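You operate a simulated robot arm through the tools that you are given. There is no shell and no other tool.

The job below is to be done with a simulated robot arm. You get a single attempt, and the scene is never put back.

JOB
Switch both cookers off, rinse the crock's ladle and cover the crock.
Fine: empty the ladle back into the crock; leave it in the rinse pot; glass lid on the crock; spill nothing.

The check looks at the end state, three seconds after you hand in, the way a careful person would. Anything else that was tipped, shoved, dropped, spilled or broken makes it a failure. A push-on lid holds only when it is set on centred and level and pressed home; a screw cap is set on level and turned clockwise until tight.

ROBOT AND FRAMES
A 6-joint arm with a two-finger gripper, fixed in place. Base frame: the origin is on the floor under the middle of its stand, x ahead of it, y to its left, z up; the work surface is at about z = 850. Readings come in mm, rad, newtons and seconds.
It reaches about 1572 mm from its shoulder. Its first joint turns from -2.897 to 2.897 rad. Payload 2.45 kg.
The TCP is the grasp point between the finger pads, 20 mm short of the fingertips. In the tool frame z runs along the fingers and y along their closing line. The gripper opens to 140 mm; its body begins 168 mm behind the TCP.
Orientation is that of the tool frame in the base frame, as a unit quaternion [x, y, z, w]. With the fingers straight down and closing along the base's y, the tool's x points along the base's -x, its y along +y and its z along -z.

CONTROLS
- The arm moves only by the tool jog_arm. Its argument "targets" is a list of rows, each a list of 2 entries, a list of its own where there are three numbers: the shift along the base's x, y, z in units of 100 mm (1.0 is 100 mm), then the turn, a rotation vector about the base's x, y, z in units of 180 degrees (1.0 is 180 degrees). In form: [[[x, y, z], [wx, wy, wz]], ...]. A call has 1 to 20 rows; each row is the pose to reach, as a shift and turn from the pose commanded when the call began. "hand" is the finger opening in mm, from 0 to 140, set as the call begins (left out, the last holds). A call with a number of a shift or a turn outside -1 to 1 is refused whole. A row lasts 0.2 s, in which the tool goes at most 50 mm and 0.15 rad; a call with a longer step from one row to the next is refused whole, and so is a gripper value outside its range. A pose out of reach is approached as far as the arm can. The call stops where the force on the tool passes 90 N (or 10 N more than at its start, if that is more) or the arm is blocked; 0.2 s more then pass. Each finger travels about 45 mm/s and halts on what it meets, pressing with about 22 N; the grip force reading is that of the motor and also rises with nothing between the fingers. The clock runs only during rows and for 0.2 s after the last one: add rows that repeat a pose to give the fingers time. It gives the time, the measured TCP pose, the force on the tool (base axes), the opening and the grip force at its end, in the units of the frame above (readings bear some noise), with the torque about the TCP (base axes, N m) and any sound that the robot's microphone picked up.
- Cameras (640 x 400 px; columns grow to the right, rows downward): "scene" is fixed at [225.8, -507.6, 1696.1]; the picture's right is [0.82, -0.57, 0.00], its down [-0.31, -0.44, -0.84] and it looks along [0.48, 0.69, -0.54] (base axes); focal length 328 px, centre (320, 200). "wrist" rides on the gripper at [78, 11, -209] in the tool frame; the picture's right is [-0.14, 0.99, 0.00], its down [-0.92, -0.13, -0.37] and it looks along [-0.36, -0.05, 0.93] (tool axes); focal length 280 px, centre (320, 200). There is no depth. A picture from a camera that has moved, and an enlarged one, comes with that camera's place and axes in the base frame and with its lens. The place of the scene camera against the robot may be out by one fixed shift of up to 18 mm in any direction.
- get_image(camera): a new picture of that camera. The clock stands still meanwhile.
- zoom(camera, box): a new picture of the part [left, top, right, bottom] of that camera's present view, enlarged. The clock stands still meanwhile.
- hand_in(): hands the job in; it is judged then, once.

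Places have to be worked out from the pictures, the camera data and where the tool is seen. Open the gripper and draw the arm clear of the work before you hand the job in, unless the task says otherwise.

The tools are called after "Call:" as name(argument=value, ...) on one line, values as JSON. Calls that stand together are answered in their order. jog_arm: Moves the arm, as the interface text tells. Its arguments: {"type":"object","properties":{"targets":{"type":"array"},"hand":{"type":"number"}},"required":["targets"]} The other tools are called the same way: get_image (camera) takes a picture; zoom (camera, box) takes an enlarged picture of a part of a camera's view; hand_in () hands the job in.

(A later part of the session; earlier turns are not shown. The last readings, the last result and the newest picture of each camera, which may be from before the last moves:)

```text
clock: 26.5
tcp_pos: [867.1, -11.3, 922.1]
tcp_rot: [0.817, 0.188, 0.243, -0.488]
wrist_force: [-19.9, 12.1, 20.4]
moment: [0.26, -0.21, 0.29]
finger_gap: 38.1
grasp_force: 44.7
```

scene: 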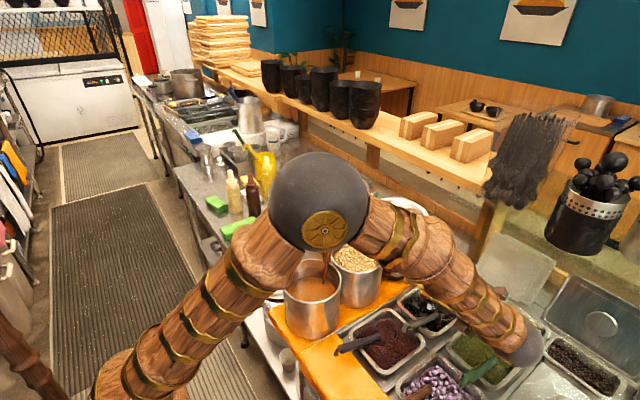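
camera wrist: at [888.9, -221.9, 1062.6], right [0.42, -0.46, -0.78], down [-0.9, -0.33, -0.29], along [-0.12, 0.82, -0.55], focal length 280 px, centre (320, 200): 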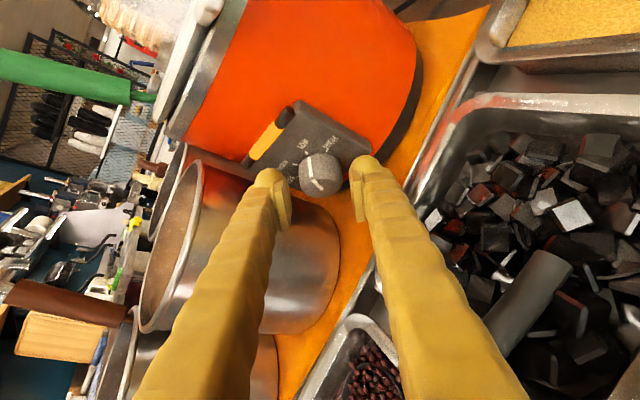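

Overshot to the other side; I go back half of it, which should null the side load.

Call:
jog_arm(targets=[[[-0.008, 0.007, 0.0105], [0, 0, 0]], [[-0.008, 0.007, 0.0105], [0, 0, 0]]])

```text
clock: 27.1
tcp_pos: [867.7, -10.2, 923.3]
tcp_rot: [0.818, 0.186, 0.243, -0.487]
wrist_force: [-27.7, 16.8, 17.9]
moment: [0.2, -0.15, 0.49]
finger_gap: 38.3
grasp_force: 44.9
```

Net side load just reflects finger friction; it is small enough. I turn the dial 30° counter-clockwise (about the outward normal) as a first bite.

Call:
jog_arm(targets=[[[0, 0, 0], [-0.0267, -0.032, 0]], [[0, 0, 0], [-0.0533, -0.0641, 0]], [[0, 0, 0], [-0.08, -0.0961, 0]], [[0, 0, 0], [-0.1067, -0.1282, 0]]])

Call:
get_image(camera="wrist")

Call:
zoom(camera="wrist", box=[250, 110, 390, 230])

```text
clock: 28.1
tcp_pos: [867.1, -10.7, 922.8]
tcp_rot: [0.822, 0.317, 0.368, -0.298]
wrist_force: [-37.9, 23.3, 12.6]
moment: [0.12, -0.13, 0.38]
finger_gap: 38.3
grasp_force: 45.0
```

```text
taken
camera wrist: at [829.7, -144.9, 1098.6], right [0.66, -0.66, -0.36], down [-0.73, -0.47, -0.49], along [0.16, 0.59, -0.79], focal length 280 px, centre (320, 200)
```

wrist: 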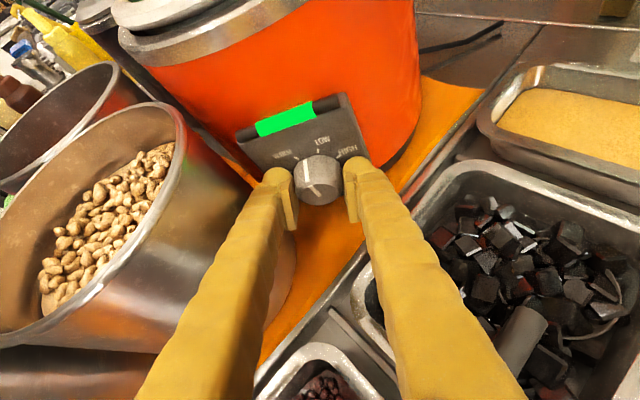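

```text
3.33 times, centred on (320, 170) of wrist
camera zoom: at [829.7, -144.9, 1098.6], right [0.66, -0.66, -0.36], down [-0.73, -0.47, -0.49], along [0.16, 0.59, -0.79], focal length 935 px, centre (320, 300)
```

zoom: 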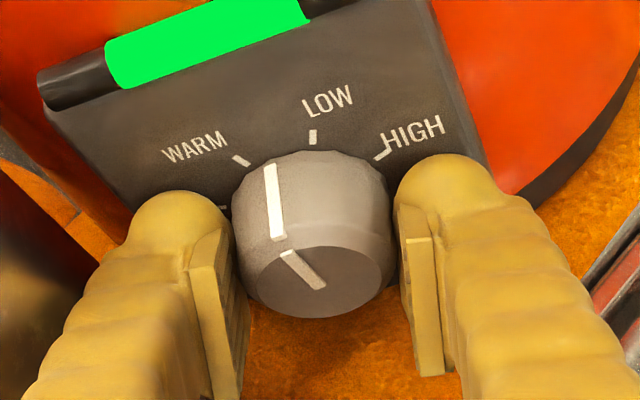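

The lamp went from amber to green, so the dial has moved toward WARM. I open a little, roll the hand back 30°, and re-grip.

Call:
jog_arm(targets=[[[0, 0, 0], [0, 0, 0]], [[0, 0, 0], [0, 0, 0]]], hand=46)

Call:
jog_arm(targets=[[[0, 0, 0], [0.0267, 0.032, 0]], [[0, 0, 0], [0.0533, 0.0641, 0]], [[0, 0, 0], [0.08, 0.0961, 0]], [[0, 0, 0], [0.1067, 0.1282, 0]]])

Call:
zoom(camera="wrist", box=[250, 110, 390, 230])

```text
clock: 28.7
tcp_pos: [868.1, -12.0, 923.5]
tcp_rot: [0.822, 0.317, 0.368, -0.297]
wrist_force: [1.1, 0.1, 0.6]
moment: [0.03, -0.02, 0.0]
finger_gap: 46.5
grasp_force: 0.1
```

```text
clock: 29.7
tcp_pos: [867.9, -10.3, 921.1]
tcp_rot: [0.818, 0.185, 0.243, -0.487]
wrist_force: [0.0, 0.5, -0.4]
moment: [0.0, 0.03, 0.01]
finger_gap: 46.1
grasp_force: 0.2
```

```text
3.33 times, centred on (320, 170) of wrist
camera zoom: at [891.8, -196.6, 1046.2], right [0.42, -0.46, -0.78], down [-0.9, -0.33, -0.29], along [-0.12, 0.82, -0.55], focal length 935 px, centre (320, 300)
```

zoom: 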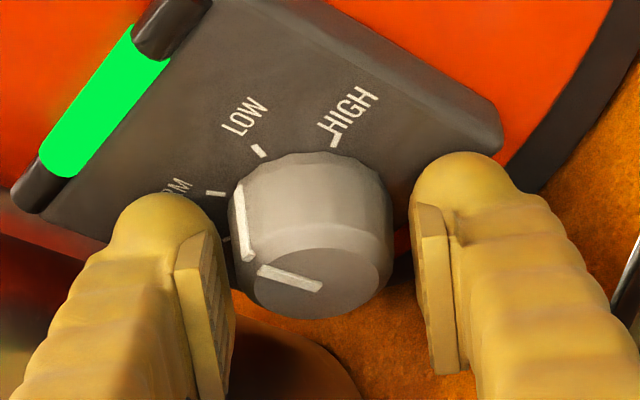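

Dial turned 30°; it lies about 2 mm to the left of the pad centre, so I shift 2 mm and grip again.

Call:
jog_arm(targets=[[[-0.011, 0.009, 0.014], [0, 0, 0]]])

Call:
jog_arm(targets=[[[0, 0, 0], [0, 0, 0]], [[0, 0, 0], [0, 0, 0]], [[0, 0, 0], [0, 0, 0]]], hand=25)

Call:
jog_arm(targets=[[[0, 0, 0], [-0.0267, -0.032, 0]], [[0, 0, 0], [-0.0533, -0.0641, 0]], [[0, 0, 0], [-0.08, -0.0961, 0]], [[0, 0, 0], [-0.1067, -0.1282, 0]]])

Call:
zoom(camera="wrist", box=[250, 110, 390, 230])

```text
clock: 30.1
tcp_pos: [866.7, -10.6, 924.6]
tcp_rot: [0.818, 0.186, 0.243, -0.488]
wrist_force: [-0.3, -0.4, 0.5]
moment: [0.01, 0.03, -0.03]
finger_gap: 46.2
grasp_force: 0.1
```

```text
clock: 30.9
tcp_pos: [867.4, -11.3, 923.2]
tcp_rot: [0.818, 0.185, 0.244, -0.487]
wrist_force: [18.0, -4.5, -14.7]
moment: [-0.16, 0.1, -0.3]
finger_gap: 37.9
grasp_force: 44.4
```

```text
clock: 31.9
tcp_pos: [865.8, -9.2, 922.3]
tcp_rot: [0.823, 0.317, 0.367, -0.297]
wrist_force: [6.2, -20.3, -24.6]
moment: [-0.34, 0.26, -0.58]
finger_gap: 38.1
grasp_force: 45.1
```

```text
3.33 times, centred on (320, 170) of wrist
camera zoom: at [829.2, -145.0, 1099.4], right [0.66, -0.66, -0.36], down [-0.74, -0.47, -0.49], along [0.16, 0.59, -0.79], focal length 935 px, centre (320, 300)
```

zoom: 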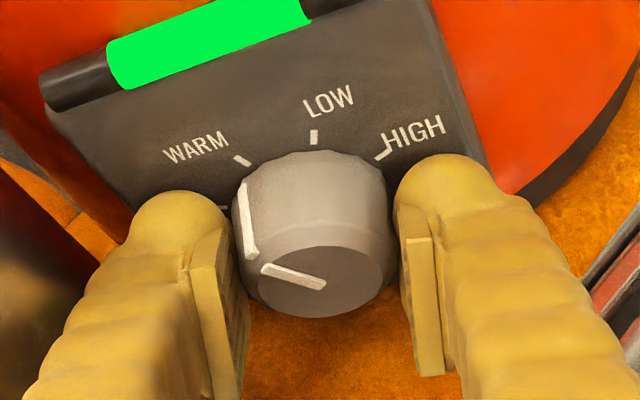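

Sixty degrees done; the lamp is still green and the pointer lies between WARM and OFF. I repeat the bite once more.

Call:
jog_arm(targets=[[[0, 0, 0], [0, 0, 0]], [[0, 0, 0], [0, 0, 0]]], hand=46)

Call:
jog_arm(targets=[[[0, 0, 0], [0.0267, 0.032, 0]], [[0, 0, 0], [0.0533, 0.0641, 0]], [[0, 0, 0], [0.08, 0.0961, 0]], [[0, 0, 0], [0.1067, 0.1282, 0]]])

Call:
jog_arm(targets=[[[0, 0, 0], [0, 0, 0]], [[0, 0, 0], [0, 0, 0]], [[0, 0, 0], [0, 0, 0]]], hand=25)

Call:
jog_arm(targets=[[[0, 0, 0], [-0.0267, -0.032, 0]], [[0, 0, 0], [-0.0533, -0.0641, 0]], [[0, 0, 0], [-0.08, -0.0961, 0]], [[0, 0, 0], [-0.1067, -0.1282, 0]]])

Call:
zoom(camera="wrist", box=[250, 110, 390, 230])

```text
clock: 32.5
tcp_pos: [866.1, -10.2, 926.1]
tcp_rot: [0.821, 0.317, 0.368, -0.299]
wrist_force: [0.3, 0.0, 0.0]
moment: [-0.03, -0.02, 0.02]
finger_gap: 46.0
grasp_force: 0.0
```

```text
clock: 33.5
tcp_pos: [867.6, -9.3, 925.1]
tcp_rot: [0.817, 0.186, 0.244, -0.487]
wrist_force: [0.1, -0.1, 0.5]
moment: [0.0, -0.02, 0.0]
finger_gap: 46.1
grasp_force: 0.0
```

```text
clock: 34.3
tcp_pos: [868.3, -10.2, 923.9]
tcp_rot: [0.819, 0.183, 0.244, -0.487]
wrist_force: [24.4, -8.5, -18.9]
moment: [-0.22, 0.18, -0.42]
finger_gap: 37.6
grasp_force: 44.9
```

```text
clock: 35.3
tcp_pos: [867.6, -10.9, 923.8]
tcp_rot: [0.822, 0.316, 0.368, -0.297]
wrist_force: [32.5, -11.7, -27.0]
moment: [0.37, 1.08, -0.48]
finger_gap: 37.8
grasp_force: 44.9
```

```text
3.33 times, centred on (320, 170) of wrist
camera zoom: at [829.4, -144.3, 1098.8], right [0.66, -0.66, -0.36], down [-0.74, -0.46, -0.49], along [0.16, 0.59, -0.79], focal length 935 px, centre (320, 300)
```

zoom: 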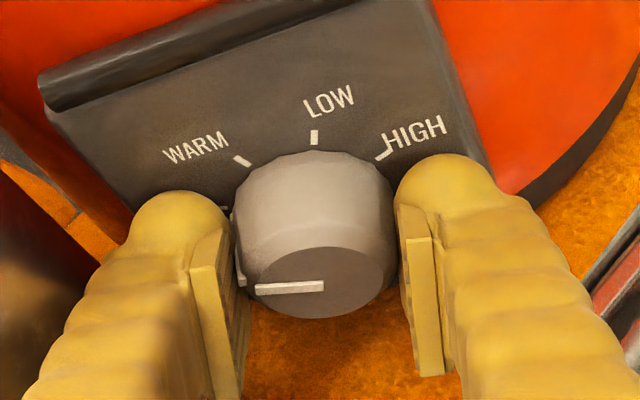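

The lamp is out and the torque shows the dial at its stop. I release, roll back away from the nut pot, and withdraw along the finger direction.

Call:
jog_arm(targets=[[[0, 0, 0], [0, 0, 0]], [[0, 0, 0], [0, 0, 0]]], hand=46)

Call:
jog_arm(targets=[[[0, 0, 0], [0.0267, 0.032, 0]], [[0, 0, 0], [0.0533, 0.0641, 0]], [[0, 0, 0], [0.08, 0.0961, 0]], [[0, 0, 0], [0.1067, 0.1282, 0]]])

Call:
zoom(camera="wrist", box=[250, 110, 390, 230])

Call:
jog_arm(targets=[[[-0.06, -0.24, 0.11], [0, 0, 0]], [[-0.14, -0.6, 0.27], [0, 0, 0]], [[-0.2, -0.89, 0.4], [0, 0, 0]]])

Call:
get_image(camera="wrist")

Call:
zoom(camera="wrist", box=[250, 90, 410, 210])

```text
clock: 35.9
tcp_pos: [865.9, -9.2, 923.3]
tcp_rot: [0.821, 0.318, 0.368, -0.299]
wrist_force: [-0.4, -0.1, 0.4]
moment: [0.01, -0.04, 0.02]
finger_gap: 45.7
grasp_force: 0.0
```

```text
clock: 36.9
tcp_pos: [867.9, -9.9, 924.0]
tcp_rot: [0.818, 0.185, 0.244, -0.487]
wrist_force: [-0.5, -0.7, -0.1]
moment: [-0.03, 0.02, -0.03]
finger_gap: 46.0
grasp_force: 0.0
```

```text
3.33 times, centred on (320, 170) of wrist
camera zoom: at [890.5, -195.0, 1047.8], right [0.42, -0.46, -0.78], down [-0.9, -0.33, -0.29], along [-0.12, 0.82, -0.55], focal length 935 px, centre (320, 300)
```

zoom: 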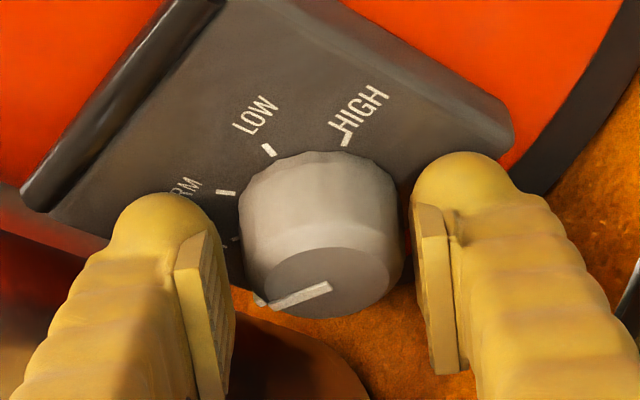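

```text
clock: 37.7
tcp_pos: [845.8, -99.6, 964.4]
tcp_rot: [0.818, 0.186, 0.243, -0.488]
wrist_force: [0.0, 0.0, -0.1]
moment: [-0.04, 0.0, -0.01]
finger_gap: 46.2
grasp_force: 0.0
```

```text
taken
camera wrist: at [870.4, -285.0, 1087.8], right [0.42, -0.46, -0.78], down [-0.9, -0.33, -0.29], along [-0.12, 0.82, -0.55], focal length 280 px, centre (320, 200)
```

wrist: 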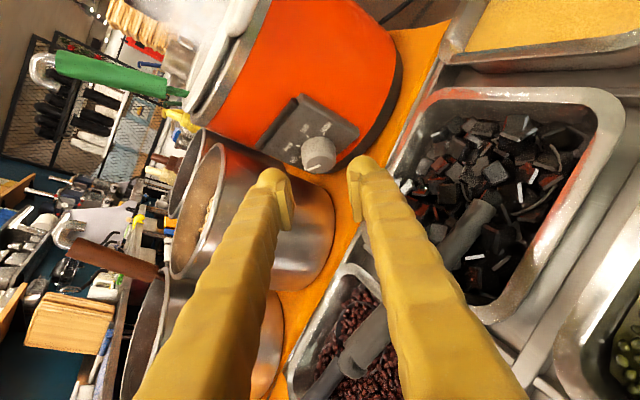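

```text
3.33 times, centred on (330, 150) of wrist
camera zoom: at [870.4, -285.0, 1087.8], right [0.42, -0.46, -0.78], down [-0.9, -0.33, -0.29], along [-0.12, 0.82, -0.55], focal length 935 px, centre (287, 367)
```

zoom: 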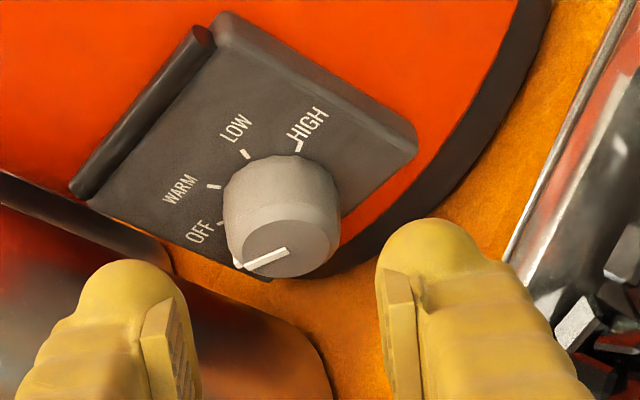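

Both dials now point at OFF with their lamps dark. Next the ladle: I back the arm out and up, undoing the roll.

Call:
jog_arm(targets=[[[-0.1, -0.2, 0.25], [0, 0, 0]], [[-0.2, -0.4, 0.5], [0, 0, 0]], [[-0.25, -0.5, 0.75], [0, 0, 0]], [[-0.3, -0.5, 1.0], [0, 0, 0]]])

Call:
jog_arm(targets=[[[-0.1, 0, 0.15], [-0.0267, -0.032, 0]], [[-0.2, 0, 0.3], [-0.0533, -0.0641, 0]], [[-0.3, 0, 0.45], [-0.08, -0.0961, 0]], [[-0.4, 0, 0.6], [-0.1067, -0.1282, 0]], [[-0.5, 0, 0.75], [-0.1333, -0.1602, 0]], [[-0.6, 0, 0.9], [-0.16, -0.1923, 0]]])

Call:
jog_arm(targets=[[[0, 0.1, 0.1], [-0.0293, 0.0245, 0]], [[0, 0.2, 0.2], [-0.0587, 0.049, 0]], [[0, 0.3, 0.3], [-0.088, 0.0736, 0]], [[0, 0.4, 0.4], [-0.1173, 0.0981, 0]], [[0, 0.5, 0.5], [-0.1467, 0.1226, 0]], [[0, 0.6, 0.6], [-0.176, 0.1471, 0]], [[0, 0.7, 0.7], [-0.2054, 0.1717, 0]], [[0, 0.8, 0.8], [-0.2347, 0.1962, 0]]])

Call:
get_image(camera="scene")

Call:
get_image(camera="wrist")

```text
clock: 38.7
tcp_pos: [816.5, -150.4, 1062.6]
tcp_rot: [0.818, 0.186, 0.244, -0.487]
wrist_force: [0.4, -0.4, 0.2]
moment: [0.06, 0.0, -0.01]
finger_gap: 46.2
grasp_force: 0.1
```

```text
clock: 40.1
tcp_pos: [756.2, -149.8, 1153.3]
tcp_rot: [0.803, 0.375, 0.42, -0.195]
wrist_force: [0.4, 0.6, -0.6]
moment: [0.08, -0.02, 0.01]
finger_gap: 46.1
grasp_force: 0.0
```

```text
clock: 41.9
tcp_pos: [756.4, -68.9, 1235.6]
tcp_rot: [0.906, 0.424, 0.002, 0.002]
wrist_force: [-0.1, -0.1, 0.8]
moment: [0.01, 0.0, 0.04]
finger_gap: 46.3
grasp_force: 0.1
```

```text
taken
```

scene: 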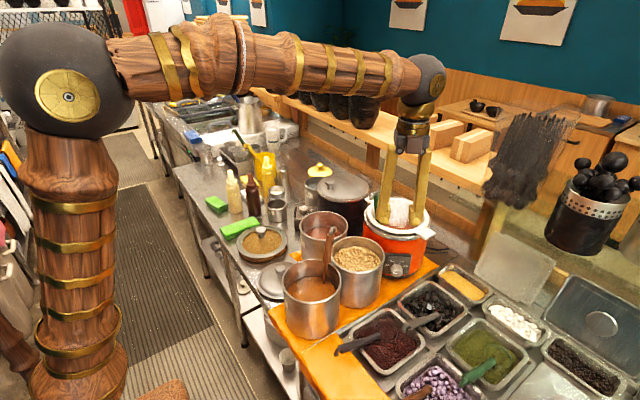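

```text
taken
camera wrist: at [814.5, -16.6, 1445.1], right [0.67, -0.74, 0.0], down [-0.69, -0.62, 0.37], along [-0.27, -0.25, -0.93], focal length 280 px, centre (320, 200)
```

wrist: 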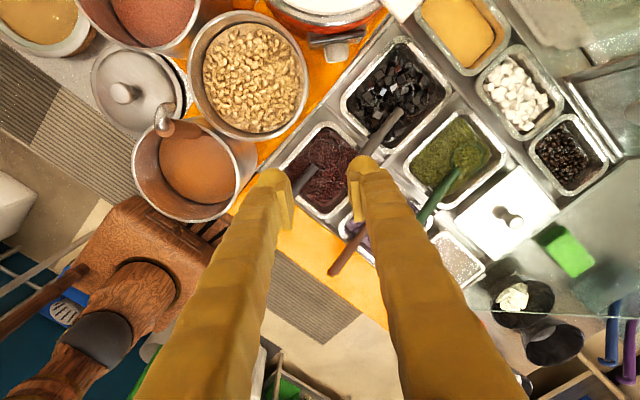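

The arm is clear and the scene looks undisturbed. The ladle handle triangulates from about (866, 94, 1084) at its lower end to (854, 102, 1171) at the top; I yaw the hand 40° and move above it for a closer look.

Call:
jog_arm(targets=[[[0.08, 0.16, 0.1], [0, 0, 0.0444]], [[0.16, 0.32, 0.2], [0, 0, 0.0889]], [[0.24, 0.48, 0.3], [0, 0, 0.1333]], [[0.32, 0.64, 0.45], [0, 0, 0.1778]], [[0.4, 0.8, 0.6], [0, 0, 0.2222]]], hand=70)

Call:
get_image(camera="wrist")

Call:
jog_arm(targets=[[[0.2, 0.3, 0], [0, 0, 0]], [[0.4, 0.6, 0], [0, 0, 0]], [[0.6, 0.9, 0], [0, 0, 0]]])

Call:
get_image(camera="wrist")

```text
clock: 43.1
tcp_pos: [799.6, 10.7, 1293.1]
tcp_rot: [0.706, 0.708, 0.002, 0.001]
wrist_force: [0.4, 0.3, 0.0]
moment: [0.04, 0.02, -0.03]
finger_gap: 69.9
grasp_force: 0.1
```

```text
taken
camera wrist: at [808.8, 88.5, 1503.0], right [0.99, -0.13, 0.0], down [-0.13, -0.92, 0.37], along [-0.05, -0.36, -0.93], focal length 280 px, centre (320, 200)
```

wrist: 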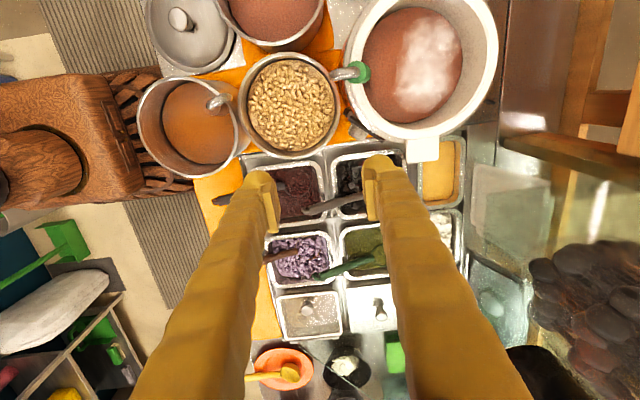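

```text
clock: 43.9
tcp_pos: [858.8, 100.6, 1293.5]
tcp_rot: [0.706, 0.708, 0.002, 0.001]
wrist_force: [-1.0, 0.0, 1.0]
moment: [-0.01, -0.03, 0.02]
finger_gap: 70.2
grasp_force: 0.1
```

```text
taken
camera wrist: at [868.6, 179.6, 1504.2], right [0.99, -0.14, 0.0], down [-0.13, -0.92, 0.37], along [-0.05, -0.36, -0.93], focal length 280 px, centre (320, 200)
```

wrist: 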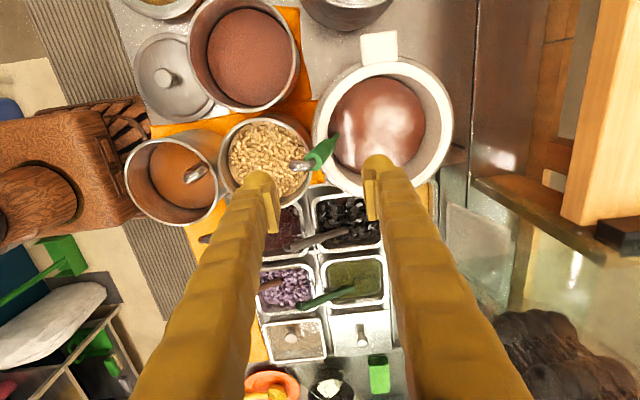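

I zoom on the crock and the ladle from here.

Call:
zoom(camera="wrist", box=[270, 30, 470, 210])

Call:
zoom(camera="scene", box=[340, 160, 460, 250])

```text
2.22 times, centred on (370, 120) of wrist
camera zoom: at [868.6, 179.6, 1504.2], right [0.99, -0.14, 0.0], down [-0.13, -0.92, 0.37], along [-0.05, -0.36, -0.93], focal length 623 px, centre (209, 378)
```

zoom: 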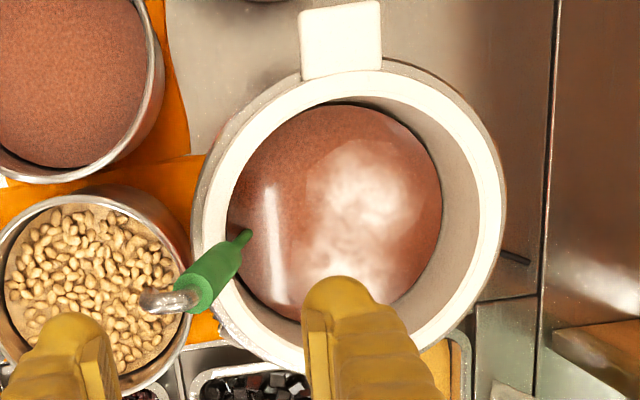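

```text
4.44 times, centred on (400, 205) of scene
camera zoom: at [225.8, -507.6, 1696.1], right [0.82, -0.57, 0.0], down [-0.31, -0.44, -0.84], along [0.48, 0.69, -0.54], focal length 1457 px, centre (-36, 178)
```

zoom: 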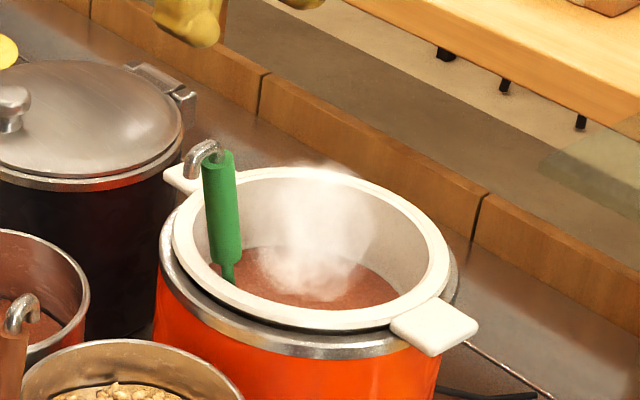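

The handle leans about 12.6° in x (top at (854, 103, 1171), bottom at (877, 102, 1068)) with its hook pointing to -x, so I want the fingers to close along y. I yaw the hand 90° back to that.

Call:
jog_arm(targets=[[[0, 0, 0], [0, 0, 0.0417]], [[0, 0, 0], [0, 0, 0.0833]], [[0, 0, 0], [0, 0, 0.125]], [[0, 0, 0], [0, 0, 0.1667]], [[0, 0, 0], [0, 0, 0.2083]], [[0, 0, 0], [0, 0, 0.25]], [[0, 0, 0], [0, 0, 0.2917]], [[0, 0, 0], [0, 0, 0.3333]], [[0, 0, 0], [0, 0, 0.375]], [[0, 0, 0], [0, 0, 0.4167]], [[0, 0, 0], [0, 0, 0.4583]], [[0, 0, 0], [0, 0, 0.5]]])

Call:
jog_arm(targets=[[[-0.1, 0.0, 0], [0, -0.035, 0]], [[-0.2, 0.0, 0], [0, -0.07, 0]]])

Call:
get_image(camera="wrist")

Call:
zoom(camera="wrist", box=[240, 110, 400, 230])

```text
clock: 46.5
tcp_pos: [857.7, 101.3, 1295.2]
tcp_rot: [-0.002, 1.0, 0.002, -0.002]
wrist_force: [0.0, -0.3, -0.8]
moment: [-0.03, 0.01, -0.03]
finger_gap: 70.0
grasp_force: 0.1
```

```text
clock: 47.1
tcp_pos: [836.8, 98.0, 1292.6]
tcp_rot: [-0.001, 0.994, 0.001, 0.109]
wrist_force: [0.9, -1.1, -0.6]
moment: [0.02, 0.08, 0.01]
finger_gap: 70.0
grasp_force: 0.1
```

```text
taken
camera wrist: at [716.0, 110.2, 1481.5], right [0.13, 0.99, 0.03], down [0.82, -0.13, 0.56], along [0.56, -0.05, -0.83], focal length 280 px, centre (320, 200)
```

wrist: 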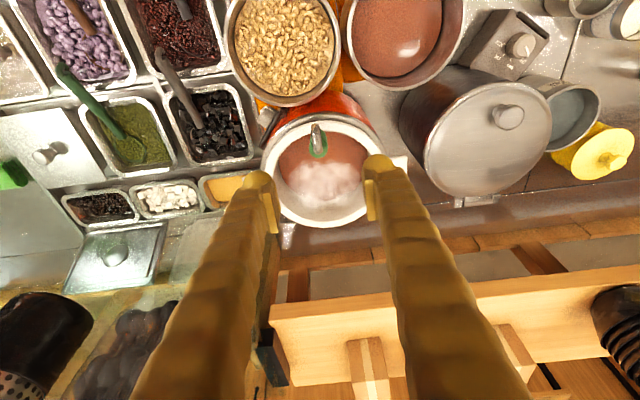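

```text
3.33 times, centred on (320, 170) of wrist
camera zoom: at [716.0, 110.2, 1481.5], right [0.13, 0.99, 0.03], down [0.82, -0.13, 0.56], along [0.56, -0.05, -0.83], focal length 935 px, centre (320, 300)
```

zoom: 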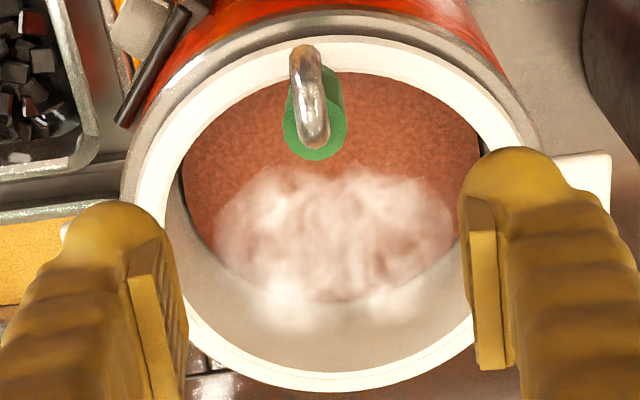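

The camera now looks nearly along the handle, with the hook between the fingers as wanted. I drop to a standoff on the handle's axis.

Call:
jog_arm(targets=[[[0, 0.01, -0.3], [0, 0, 0]], [[0, 0.02, -0.54], [0, 0, 0]]])

Call:
zoom(camera="wrist", box=[240, 110, 400, 230])

Call:
zoom(camera="scene", box=[320, 110, 480, 240])

```text
clock: 47.7
tcp_pos: [837.6, 101.8, 1239.5]
tcp_rot: [-0.001, 0.994, 0.001, 0.109]
wrist_force: [0.5, 0.1, 0.7]
moment: [-0.01, -0.03, 0.0]
finger_gap: 70.1
grasp_force: 0.0
```

```text
3.33 times, centred on (320, 170) of wrist
camera zoom: at [715.4, 111.5, 1427.8], right [0.13, 0.99, 0.03], down [0.82, -0.13, 0.56], along [0.56, -0.05, -0.83], focal length 935 px, centre (320, 300)
```

zoom: 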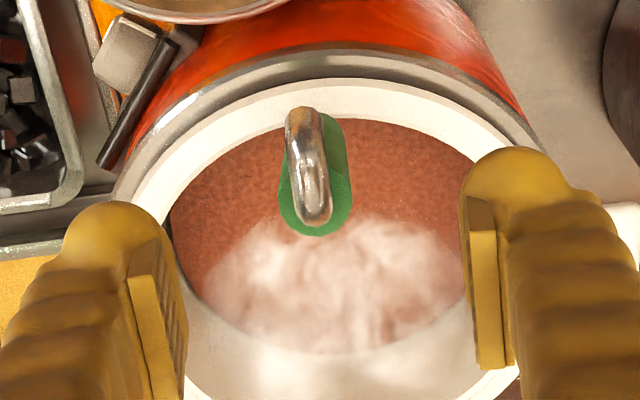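

```text
3.08 times, centred on (400, 175) of scene
camera zoom: at [225.8, -507.6, 1696.1], right [0.82, -0.57, 0.0], down [-0.31, -0.44, -0.84], along [0.48, 0.69, -0.54], focal length 1009 px, centre (74, 277)
```

zoom: 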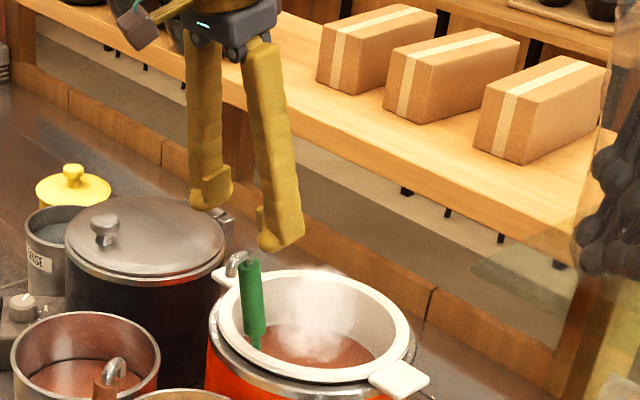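

Handle top measured at (850, 101, 1171); hand is within 3 mm of the axis. I advance along it until the TCP is about 50 mm below the handle top.

Call:
jog_arm(targets=[[[0.06, -0.005, -0.4], [0, 0, 0]], [[0.15, -0.005, -0.78], [0, 0, 0]], [[0.23, -0.005, -1.0], [0, 0, 0]]])

Call:
jog_arm(targets=[[[0.0, 0, -0.18], [0, 0, 0]]])

Call:
get_image(camera="wrist")

Call:
zoom(camera="scene", box=[320, 140, 460, 250])

```text
clock: 48.5
tcp_pos: [861.2, 102.2, 1139.2]
tcp_rot: [-0.001, 0.994, 0.0, 0.109]
wrist_force: [0.7, -0.2, 0.5]
moment: [-0.01, 0.04, 0.0]
finger_gap: 69.8
grasp_force: 0.1
```

```text
clock: 48.9
tcp_pos: [861.7, 103.3, 1122.1]
tcp_rot: [-0.001, 0.994, 0.001, 0.108]
wrist_force: [0.3, -0.3, 0.0]
moment: [-0.01, -0.01, 0.0]
finger_gap: 70.2
grasp_force: 0.1
```

```text
taken
camera wrist: at [739.3, 113.5, 1309.4], right [0.13, 0.99, 0.03], down [0.82, -0.13, 0.56], along [0.56, -0.05, -0.83], focal length 280 px, centre (320, 200)
```

wrist: 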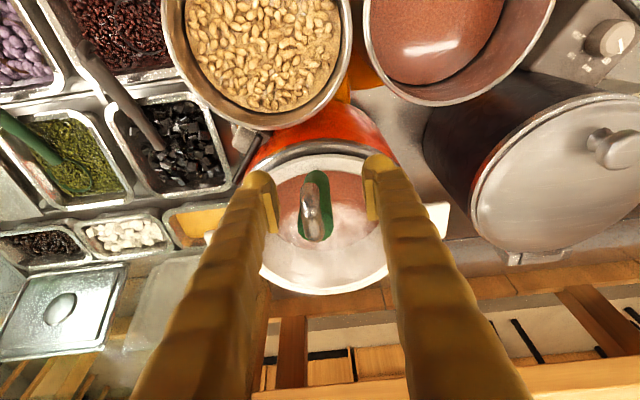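

```text
3.64 times, centred on (390, 195) of scene
camera zoom: at [225.8, -507.6, 1696.1], right [0.82, -0.57, 0.0], down [-0.31, -0.44, -0.84], along [0.48, 0.69, -0.54], focal length 1192 px, centre (66, 218)
```

zoom: 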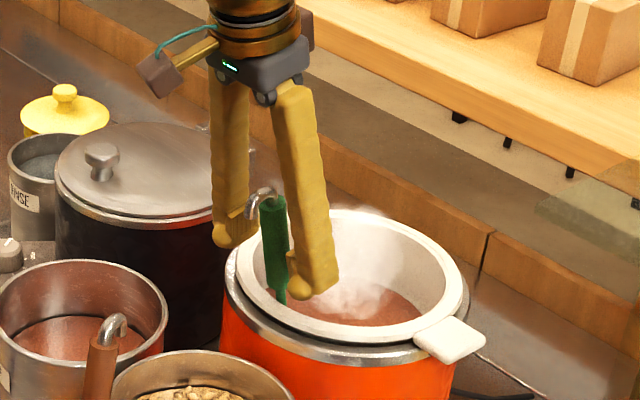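

Fingers straddle the handle at mid-height; I close on it.

Call:
jog_arm(targets=[[[0, 0, 0], [0, 0, 0]], [[0, 0, 0], [0, 0, 0]], [[0, 0, 0], [0, 0, 0]], [[0, 0, 0], [0, 0, 0]], [[0, 0, 0], [0, 0, 0]]], hand=8)

Call:
get_image(camera="wrist")

Call:
zoom(camera="scene", box=[320, 140, 460, 250])

```text
clock: 50.1
tcp_pos: [860.8, 103.2, 1120.1]
tcp_rot: [0.0, 0.994, 0.001, 0.108]
wrist_force: [0.3, -0.1, -0.4]
moment: [-0.04, -0.01, 0.01]
finger_gap: 25.5
grasp_force: 22.3
```

```text
taken
camera wrist: at [739.5, 113.5, 1309.4], right [0.13, 0.99, 0.03], down [0.82, -0.13, 0.56], along [0.56, -0.05, -0.83], focal length 280 px, centre (320, 200)
```

wrist: 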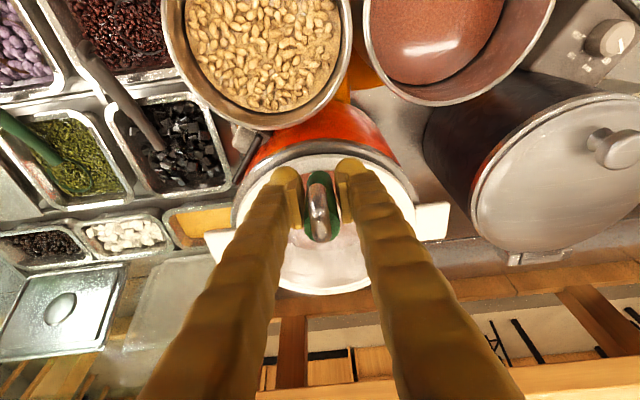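

```text
3.64 times, centred on (390, 195) of scene
camera zoom: at [225.8, -507.6, 1696.1], right [0.82, -0.57, 0.0], down [-0.31, -0.44, -0.84], along [0.48, 0.69, -0.54], focal length 1192 px, centre (66, 218)
```

zoom: 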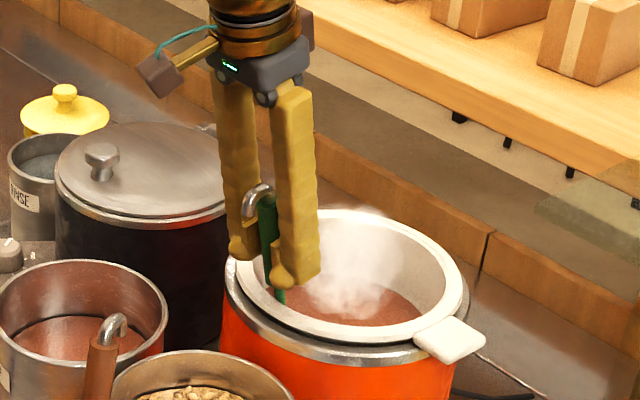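

One finger has met the handle (25.5 mm); I give the fingers more time to finish closing.

Call:
jog_arm(targets=[[[0, 0, 0], [0, 0, 0]], [[0, 0, 0], [0, 0, 0]], [[0, 0, 0], [0, 0, 0]]], hand=8)

```text
clock: 50.9
tcp_pos: [862.2, 103.4, 1120.9]
tcp_rot: [-0.001, 0.994, 0.001, 0.108]
wrist_force: [-0.3, 0.0, -0.7]
moment: [-0.01, 0.04, 0.01]
finger_gap: 25.6
grasp_force: 22.0
```

Gripped steadily at 25.6 mm. I lift slowly by 30 mm, easing a little toward the crock's centre, and check forces.

Call:
jog_arm(targets=[[[0.01, 0, 0.08], [0, 0, 0]], [[0.02, 0, 0.16], [0, 0, 0]], [[0.03, 0, 0.24], [0, 0, 0]], [[0.04, 0, 0.3], [0, 0, 0]]])

Call:
zoom(camera="scene", box=[320, 140, 460, 250])

Call:
get_image(camera="wrist")

```text
clock: 51.9
tcp_pos: [864.0, 101.7, 1151.8]
tcp_rot: [-0.001, 0.994, 0.001, 0.108]
wrist_force: [0.7, 0.1, -0.1]
moment: [0.02, 0.09, -0.01]
finger_gap: 25.8
grasp_force: 22.2
```

```text
3.64 times, centred on (390, 195) of scene
camera zoom: at [225.8, -507.6, 1696.1], right [0.82, -0.57, 0.0], down [-0.31, -0.44, -0.84], along [0.48, 0.69, -0.54], focal length 1192 px, centre (66, 218)
```

zoom: 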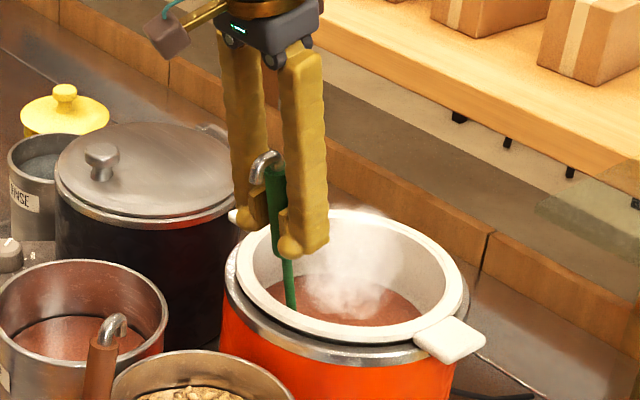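

```text
taken
camera wrist: at [743.3, 112.0, 1340.0], right [0.13, 0.99, 0.03], down [0.82, -0.13, 0.56], along [0.56, -0.05, -0.83], focal length 280 px, centre (320, 200)
```

wrist: 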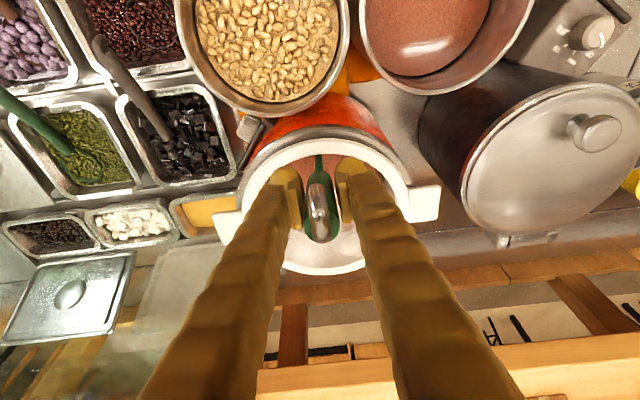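

The ladle comes up with the hand. I keep lifting slowly, 60 mm more, easing toward the centre.

Call:
jog_arm(targets=[[[0.02, 0, 0.1], [0, 0, 0]], [[0.04, 0, 0.2], [0, 0, 0]], [[0.06, 0, 0.3], [0, 0, 0]], [[0.08, 0, 0.4], [0, 0, 0]], [[0.1, 0, 0.5], [0, 0, 0]], [[0.1, 0, 0.6], [0, 0, 0]]])

Call:
zoom(camera="scene", box=[320, 120, 460, 250])

Call:
get_image(camera="wrist")

```text
clock: 53.3
tcp_pos: [874.8, 103.7, 1211.3]
tcp_rot: [-0.001, 0.994, 0.001, 0.108]
wrist_force: [-0.3, -0.4, -2.0]
moment: [0.03, 0.06, 0.01]
finger_gap: 25.5
grasp_force: 21.9
```

```text
3.08 times, centred on (390, 185) of scene
camera zoom: at [225.8, -507.6, 1696.1], right [0.82, -0.57, 0.0], down [-0.31, -0.44, -0.84], along [0.48, 0.69, -0.54], focal length 1009 px, centre (105, 246)
```

zoom: 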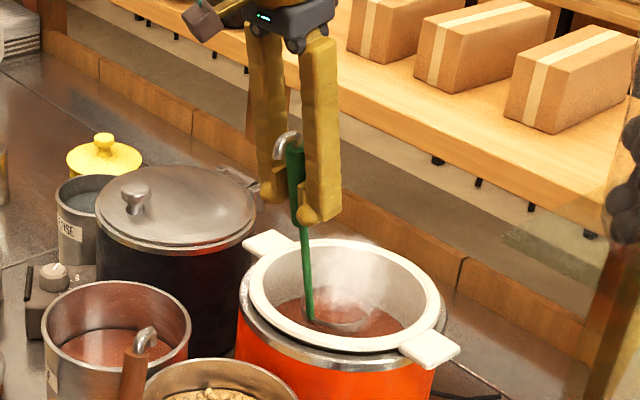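

```text
taken
camera wrist: at [753.1, 113.2, 1399.7], right [0.13, 0.99, 0.03], down [0.82, -0.13, 0.56], along [0.56, -0.05, -0.83], focal length 280 px, centre (320, 200)
```

wrist: 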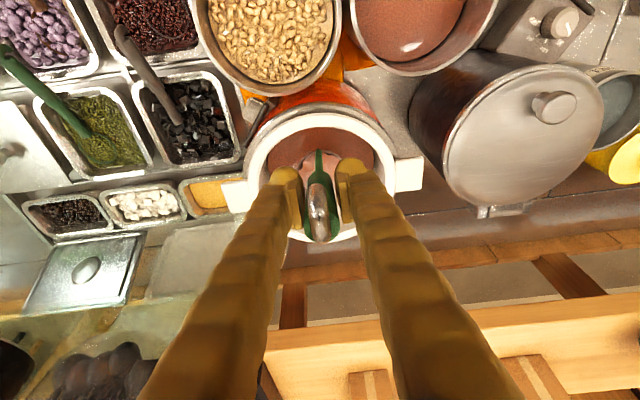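

The bowl has reached the soup surface (about z 1025), roughly 187 mm below and 83 mm in +x from the TCP, so it is near the crock's centre. I lift 26 mm more so that it just clears the surface.

Call:
jog_arm(targets=[[[0, -0.01, 0.07], [0, 0, 0]], [[0, -0.02, 0.14], [0, 0, 0]], [[0, -0.03, 0.21], [0, 0, 0]], [[0, -0.03, 0.26], [0, 0, 0]]])

Call:
zoom(camera="scene", box=[350, 150, 460, 250])

Call:
zoom(camera="wrist", box=[220, 80, 440, 250])

```text
clock: 54.3
tcp_pos: [874.5, 99.3, 1237.5]
tcp_rot: [-0.001, 0.994, 0.001, 0.109]
wrist_force: [-0.6, 0.2, -1.5]
moment: [-0.01, 0.09, 0.01]
finger_gap: 25.5
grasp_force: 22.5
```

```text
4.00 times, centred on (405, 200) of scene
camera zoom: at [225.8, -507.6, 1696.1], right [0.82, -0.57, 0.0], down [-0.31, -0.44, -0.84], along [0.48, 0.69, -0.54], focal length 1311 px, centre (-20, 200)
```

zoom: 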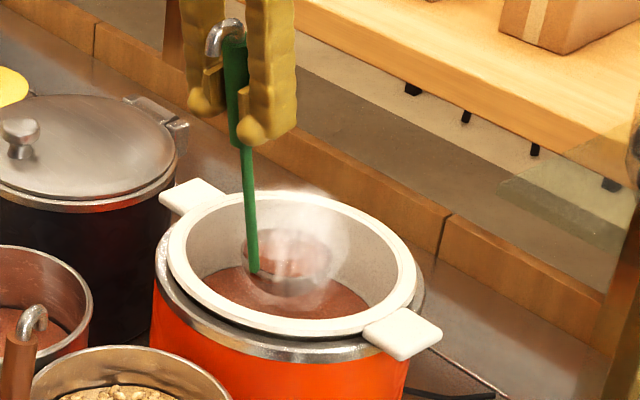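

```text
2.35 times, centred on (330, 165) of wrist
camera zoom: at [752.7, 109.2, 1426.2], right [0.13, 0.99, 0.03], down [0.82, -0.13, 0.56], along [0.56, -0.05, -0.83], focal length 660 px, centre (296, 282)
```

zoom: 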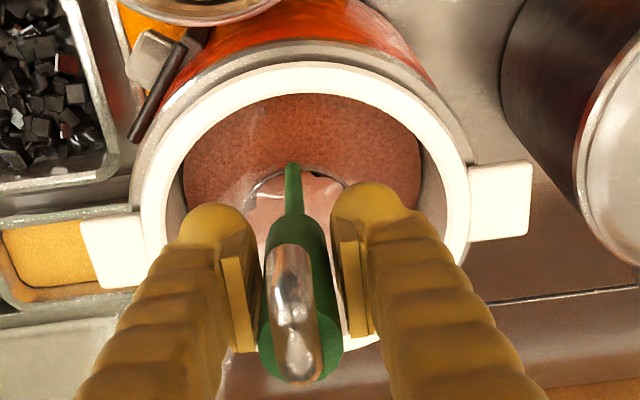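

The full bowl hangs over the crock's centre (955, 100). I start tipping it sideways about x, in 4° steps, moving the hand on an arc so the bowl stays in place.

Call:
jog_arm(targets=[[[0, -0.13, -0.005], [0.0222, 0, 0]], [[0, -0.26, -0.018], [0.0444, 0, 0]], [[0, -0.389, -0.041], [0.0667, 0, 0]], [[0, -0.515, -0.072], [0.0889, 0, 0]], [[0, -0.64, -0.113], [0.1111, 0, 0]], [[0, -0.761, -0.162], [0.1333, 0, 0]], [[0, -0.878, -0.219], [0.1556, 0, 0]], [[0, -0.991, -0.284], [0.1778, 0, 0]]])

Call:
zoom(camera="scene", box=[350, 150, 460, 250])

Call:
get_image(camera="wrist")

```text
clock: 56.1
tcp_pos: [873.8, 0.7, 1209.5]
tcp_rot: [0.028, 0.955, 0.275, 0.103]
wrist_force: [-0.6, -0.1, -1.5]
moment: [-0.07, 0.03, -0.02]
finger_gap: 25.6
grasp_force: 22.1
```

```text
4.00 times, centred on (405, 200) of scene
camera zoom: at [225.8, -507.6, 1696.1], right [0.82, -0.57, 0.0], down [-0.31, -0.44, -0.84], along [0.48, 0.69, -0.54], focal length 1311 px, centre (-20, 200)
```

zoom: 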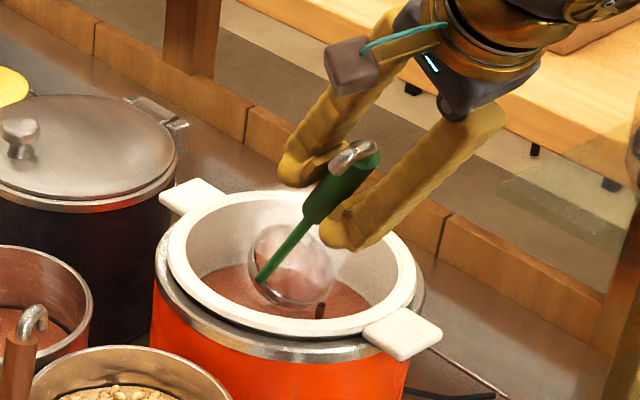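

```text
taken
camera wrist: at [752.1, -90.0, 1374.8], right [0.13, 0.82, 0.55], down [0.82, -0.4, 0.41], along [0.56, 0.4, -0.73], focal length 280 px, centre (320, 200)
```

wrist: 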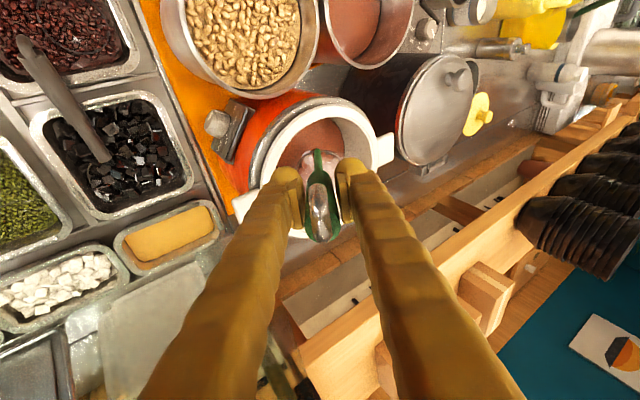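

The soup is running from the lip back into the crock at about (963, 62), well inside. I continue tipping to 64°.

Call:
jog_arm(targets=[[[0, -0.108, -0.073], [0.0222, 0, 0]], [[0, -0.211, -0.153], [0.0444, 0, 0]], [[0, -0.308, -0.241], [0.0667, 0, 0]], [[0, -0.399, -0.335], [0.0889, 0, 0]], [[0, -0.483, -0.434], [0.1111, 0, 0]], [[0, -0.559, -0.54], [0.1333, 0, 0]], [[0, -0.629, -0.651], [0.1556, 0, 0]], [[0, -0.69, -0.766], [0.1778, 0, 0]]])

Call:
zoom(camera="scene", box=[350, 150, 460, 250])

Call:
get_image(camera="scene")

```text
clock: 57.9
tcp_pos: [872.4, -69.4, 1131.9]
tcp_rot: [0.057, 0.842, 0.528, 0.092]
wrist_force: [0.2, -0.3, -0.3]
moment: [-0.09, 0.1, -0.01]
finger_gap: 25.6
grasp_force: 22.2
```

```text
4.00 times, centred on (405, 200) of scene
camera zoom: at [225.8, -507.6, 1696.1], right [0.82, -0.57, 0.0], down [-0.31, -0.44, -0.84], along [0.48, 0.69, -0.54], focal length 1311 px, centre (-20, 200)
```

zoom: 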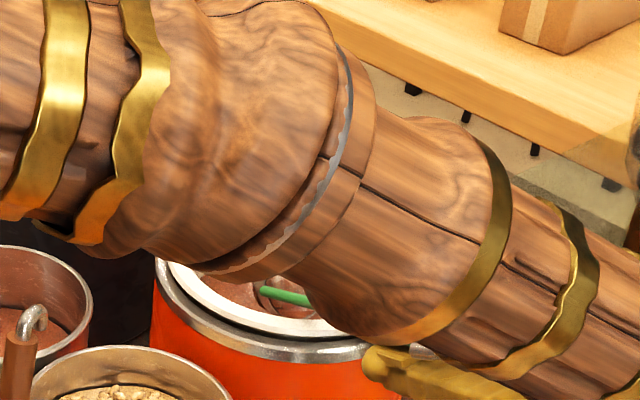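

```text
taken
```

scene: 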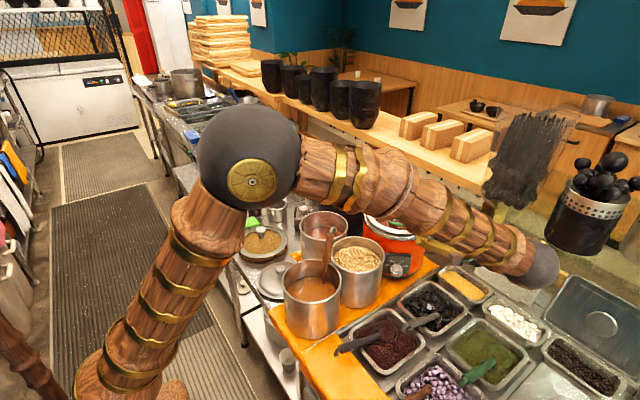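

Still pouring inside; I go on to 100° while raising the bowl so that the shaft clears the crock's rim.

Call:
jog_arm(targets=[[[0, -0.053, -0.099], [0.0222, 0, 0]], [[0, -0.098, -0.182], [0.0444, 0, 0]], [[0, -0.133, -0.248], [0.0667, 0, 0]], [[0, -0.161, -0.295], [0.0889, 0, 0]], [[0, -0.179, -0.325], [0.1111, 0, 0]], [[0, -0.188, -0.355], [0.1333, 0, 0]], [[0, -0.188, -0.385], [0.1556, 0, 0]], [[0, -0.179, -0.435], [0.1778, 0, 0]], [[0, -0.161, -0.495], [0.2, 0, 0]]])

Call:
get_image(camera="scene")

Call:
get_image(camera="wrist")

Call:
zoom(camera="scene", box=[350, 180, 460, 260])

```text
clock: 59.9
tcp_pos: [874.2, -85.5, 1082.7]
tcp_rot: [0.082, 0.638, 0.763, 0.07]
wrist_force: [0.9, -0.3, -1.2]
moment: [-0.15, 0.06, -0.04]
finger_gap: 25.7
grasp_force: 22.1
```

```text
taken
```

scene: 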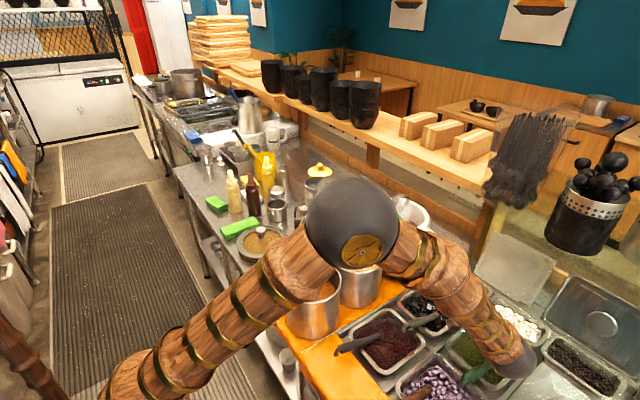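

```text
taken
camera wrist: at [752.4, -271.2, 1061.1], right [0.13, -0.2, 0.97], down [0.82, -0.53, -0.22], along [0.56, 0.82, 0.1], focal length 280 px, centre (320, 200)
```

wrist: 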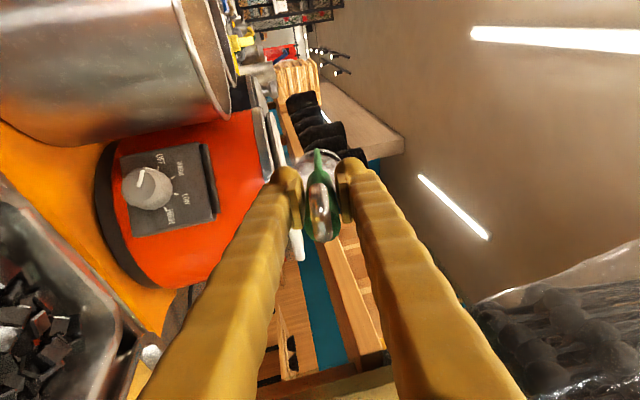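

```text
5.00 times, centred on (405, 220) of scene
camera zoom: at [225.8, -507.6, 1696.1], right [0.82, -0.57, 0.0], down [-0.31, -0.44, -0.84], along [0.48, 0.69, -0.54], focal length 1639 px, centre (-105, 100)
```

zoom: 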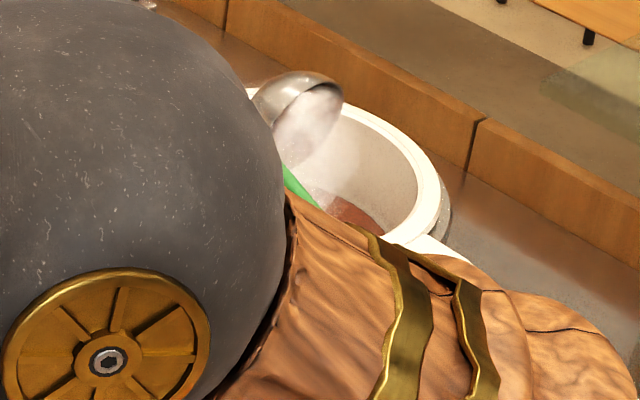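

The bowl is tipped past horizontal and looks empty. I hold here two seconds to let it drip off, then zoom to check.

Call:
jog_arm(targets=[[[0, 0, 0], [0, 0, 0]], [[0, 0, 0], [0, 0, 0]], [[0, 0, 0], [0, 0, 0]], [[0, 0, 0], [0, 0, 0]], [[0, 0, 0], [0, 0, 0]], [[0, 0, 0], [0, 0, 0]], [[0, 0, 0], [0, 0, 0]], [[0, 0, 0], [0, 0, 0]], [[0, 0, 0], [0, 0, 0]], [[0, 0, 0], [0, 0, 0]]])

Call:
zoom(camera="wrist", box=[270, 130, 370, 230])

Call:
zoom(camera="scene", box=[380, 180, 440, 240])

Call:
zoom(camera="wrist", box=[80, 120, 260, 260])

```text
clock: 62.1
tcp_pos: [873.4, -84.9, 1083.5]
tcp_rot: [0.082, 0.638, 0.762, 0.07]
wrist_force: [-0.3, 0.3, -1.7]
moment: [-0.09, 0.01, -0.01]
finger_gap: 25.7
grasp_force: 22.3
```

```text
4.00 times, centred on (320, 180) of wrist
camera zoom: at [752.4, -271.4, 1061.2], right [0.13, -0.2, 0.97], down [0.82, -0.53, -0.22], along [0.56, 0.82, 0.1], focal length 1122 px, centre (320, 280)
```

zoom: 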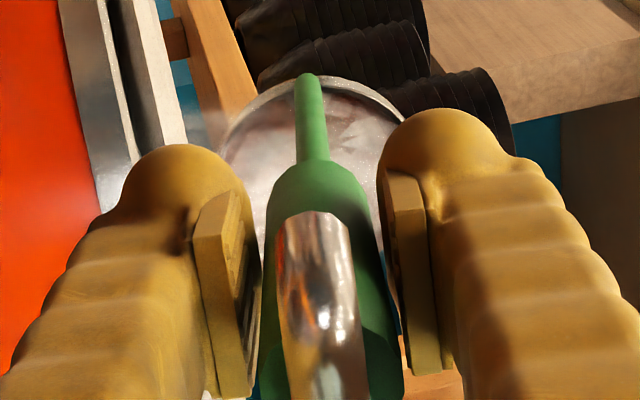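

```text
6.67 times, centred on (410, 210) of scene
camera zoom: at [225.8, -507.6, 1696.1], right [0.82, -0.57, 0.0], down [-0.31, -0.44, -0.84], along [0.48, 0.69, -0.54], focal length 2186 px, centre (-280, 133)
```

zoom: 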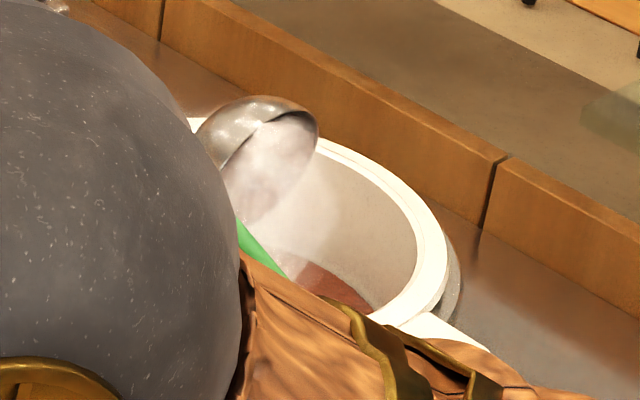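

```text
2.86 times, centred on (170, 190) of wrist
camera zoom: at [752.4, -271.4, 1061.2], right [0.13, -0.2, 0.97], down [0.82, -0.53, -0.22], along [0.56, 0.82, 0.1], focal length 801 px, centre (749, 229)
```

zoom: 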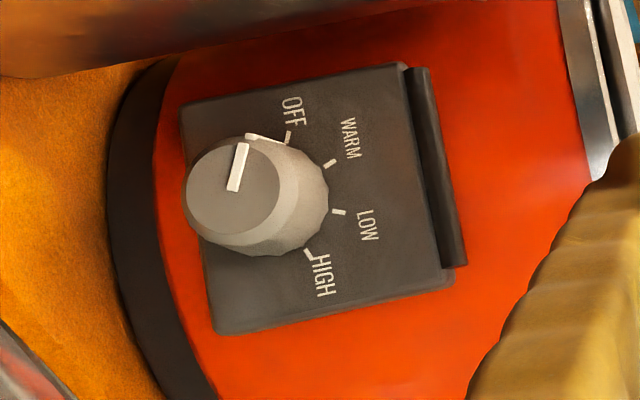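

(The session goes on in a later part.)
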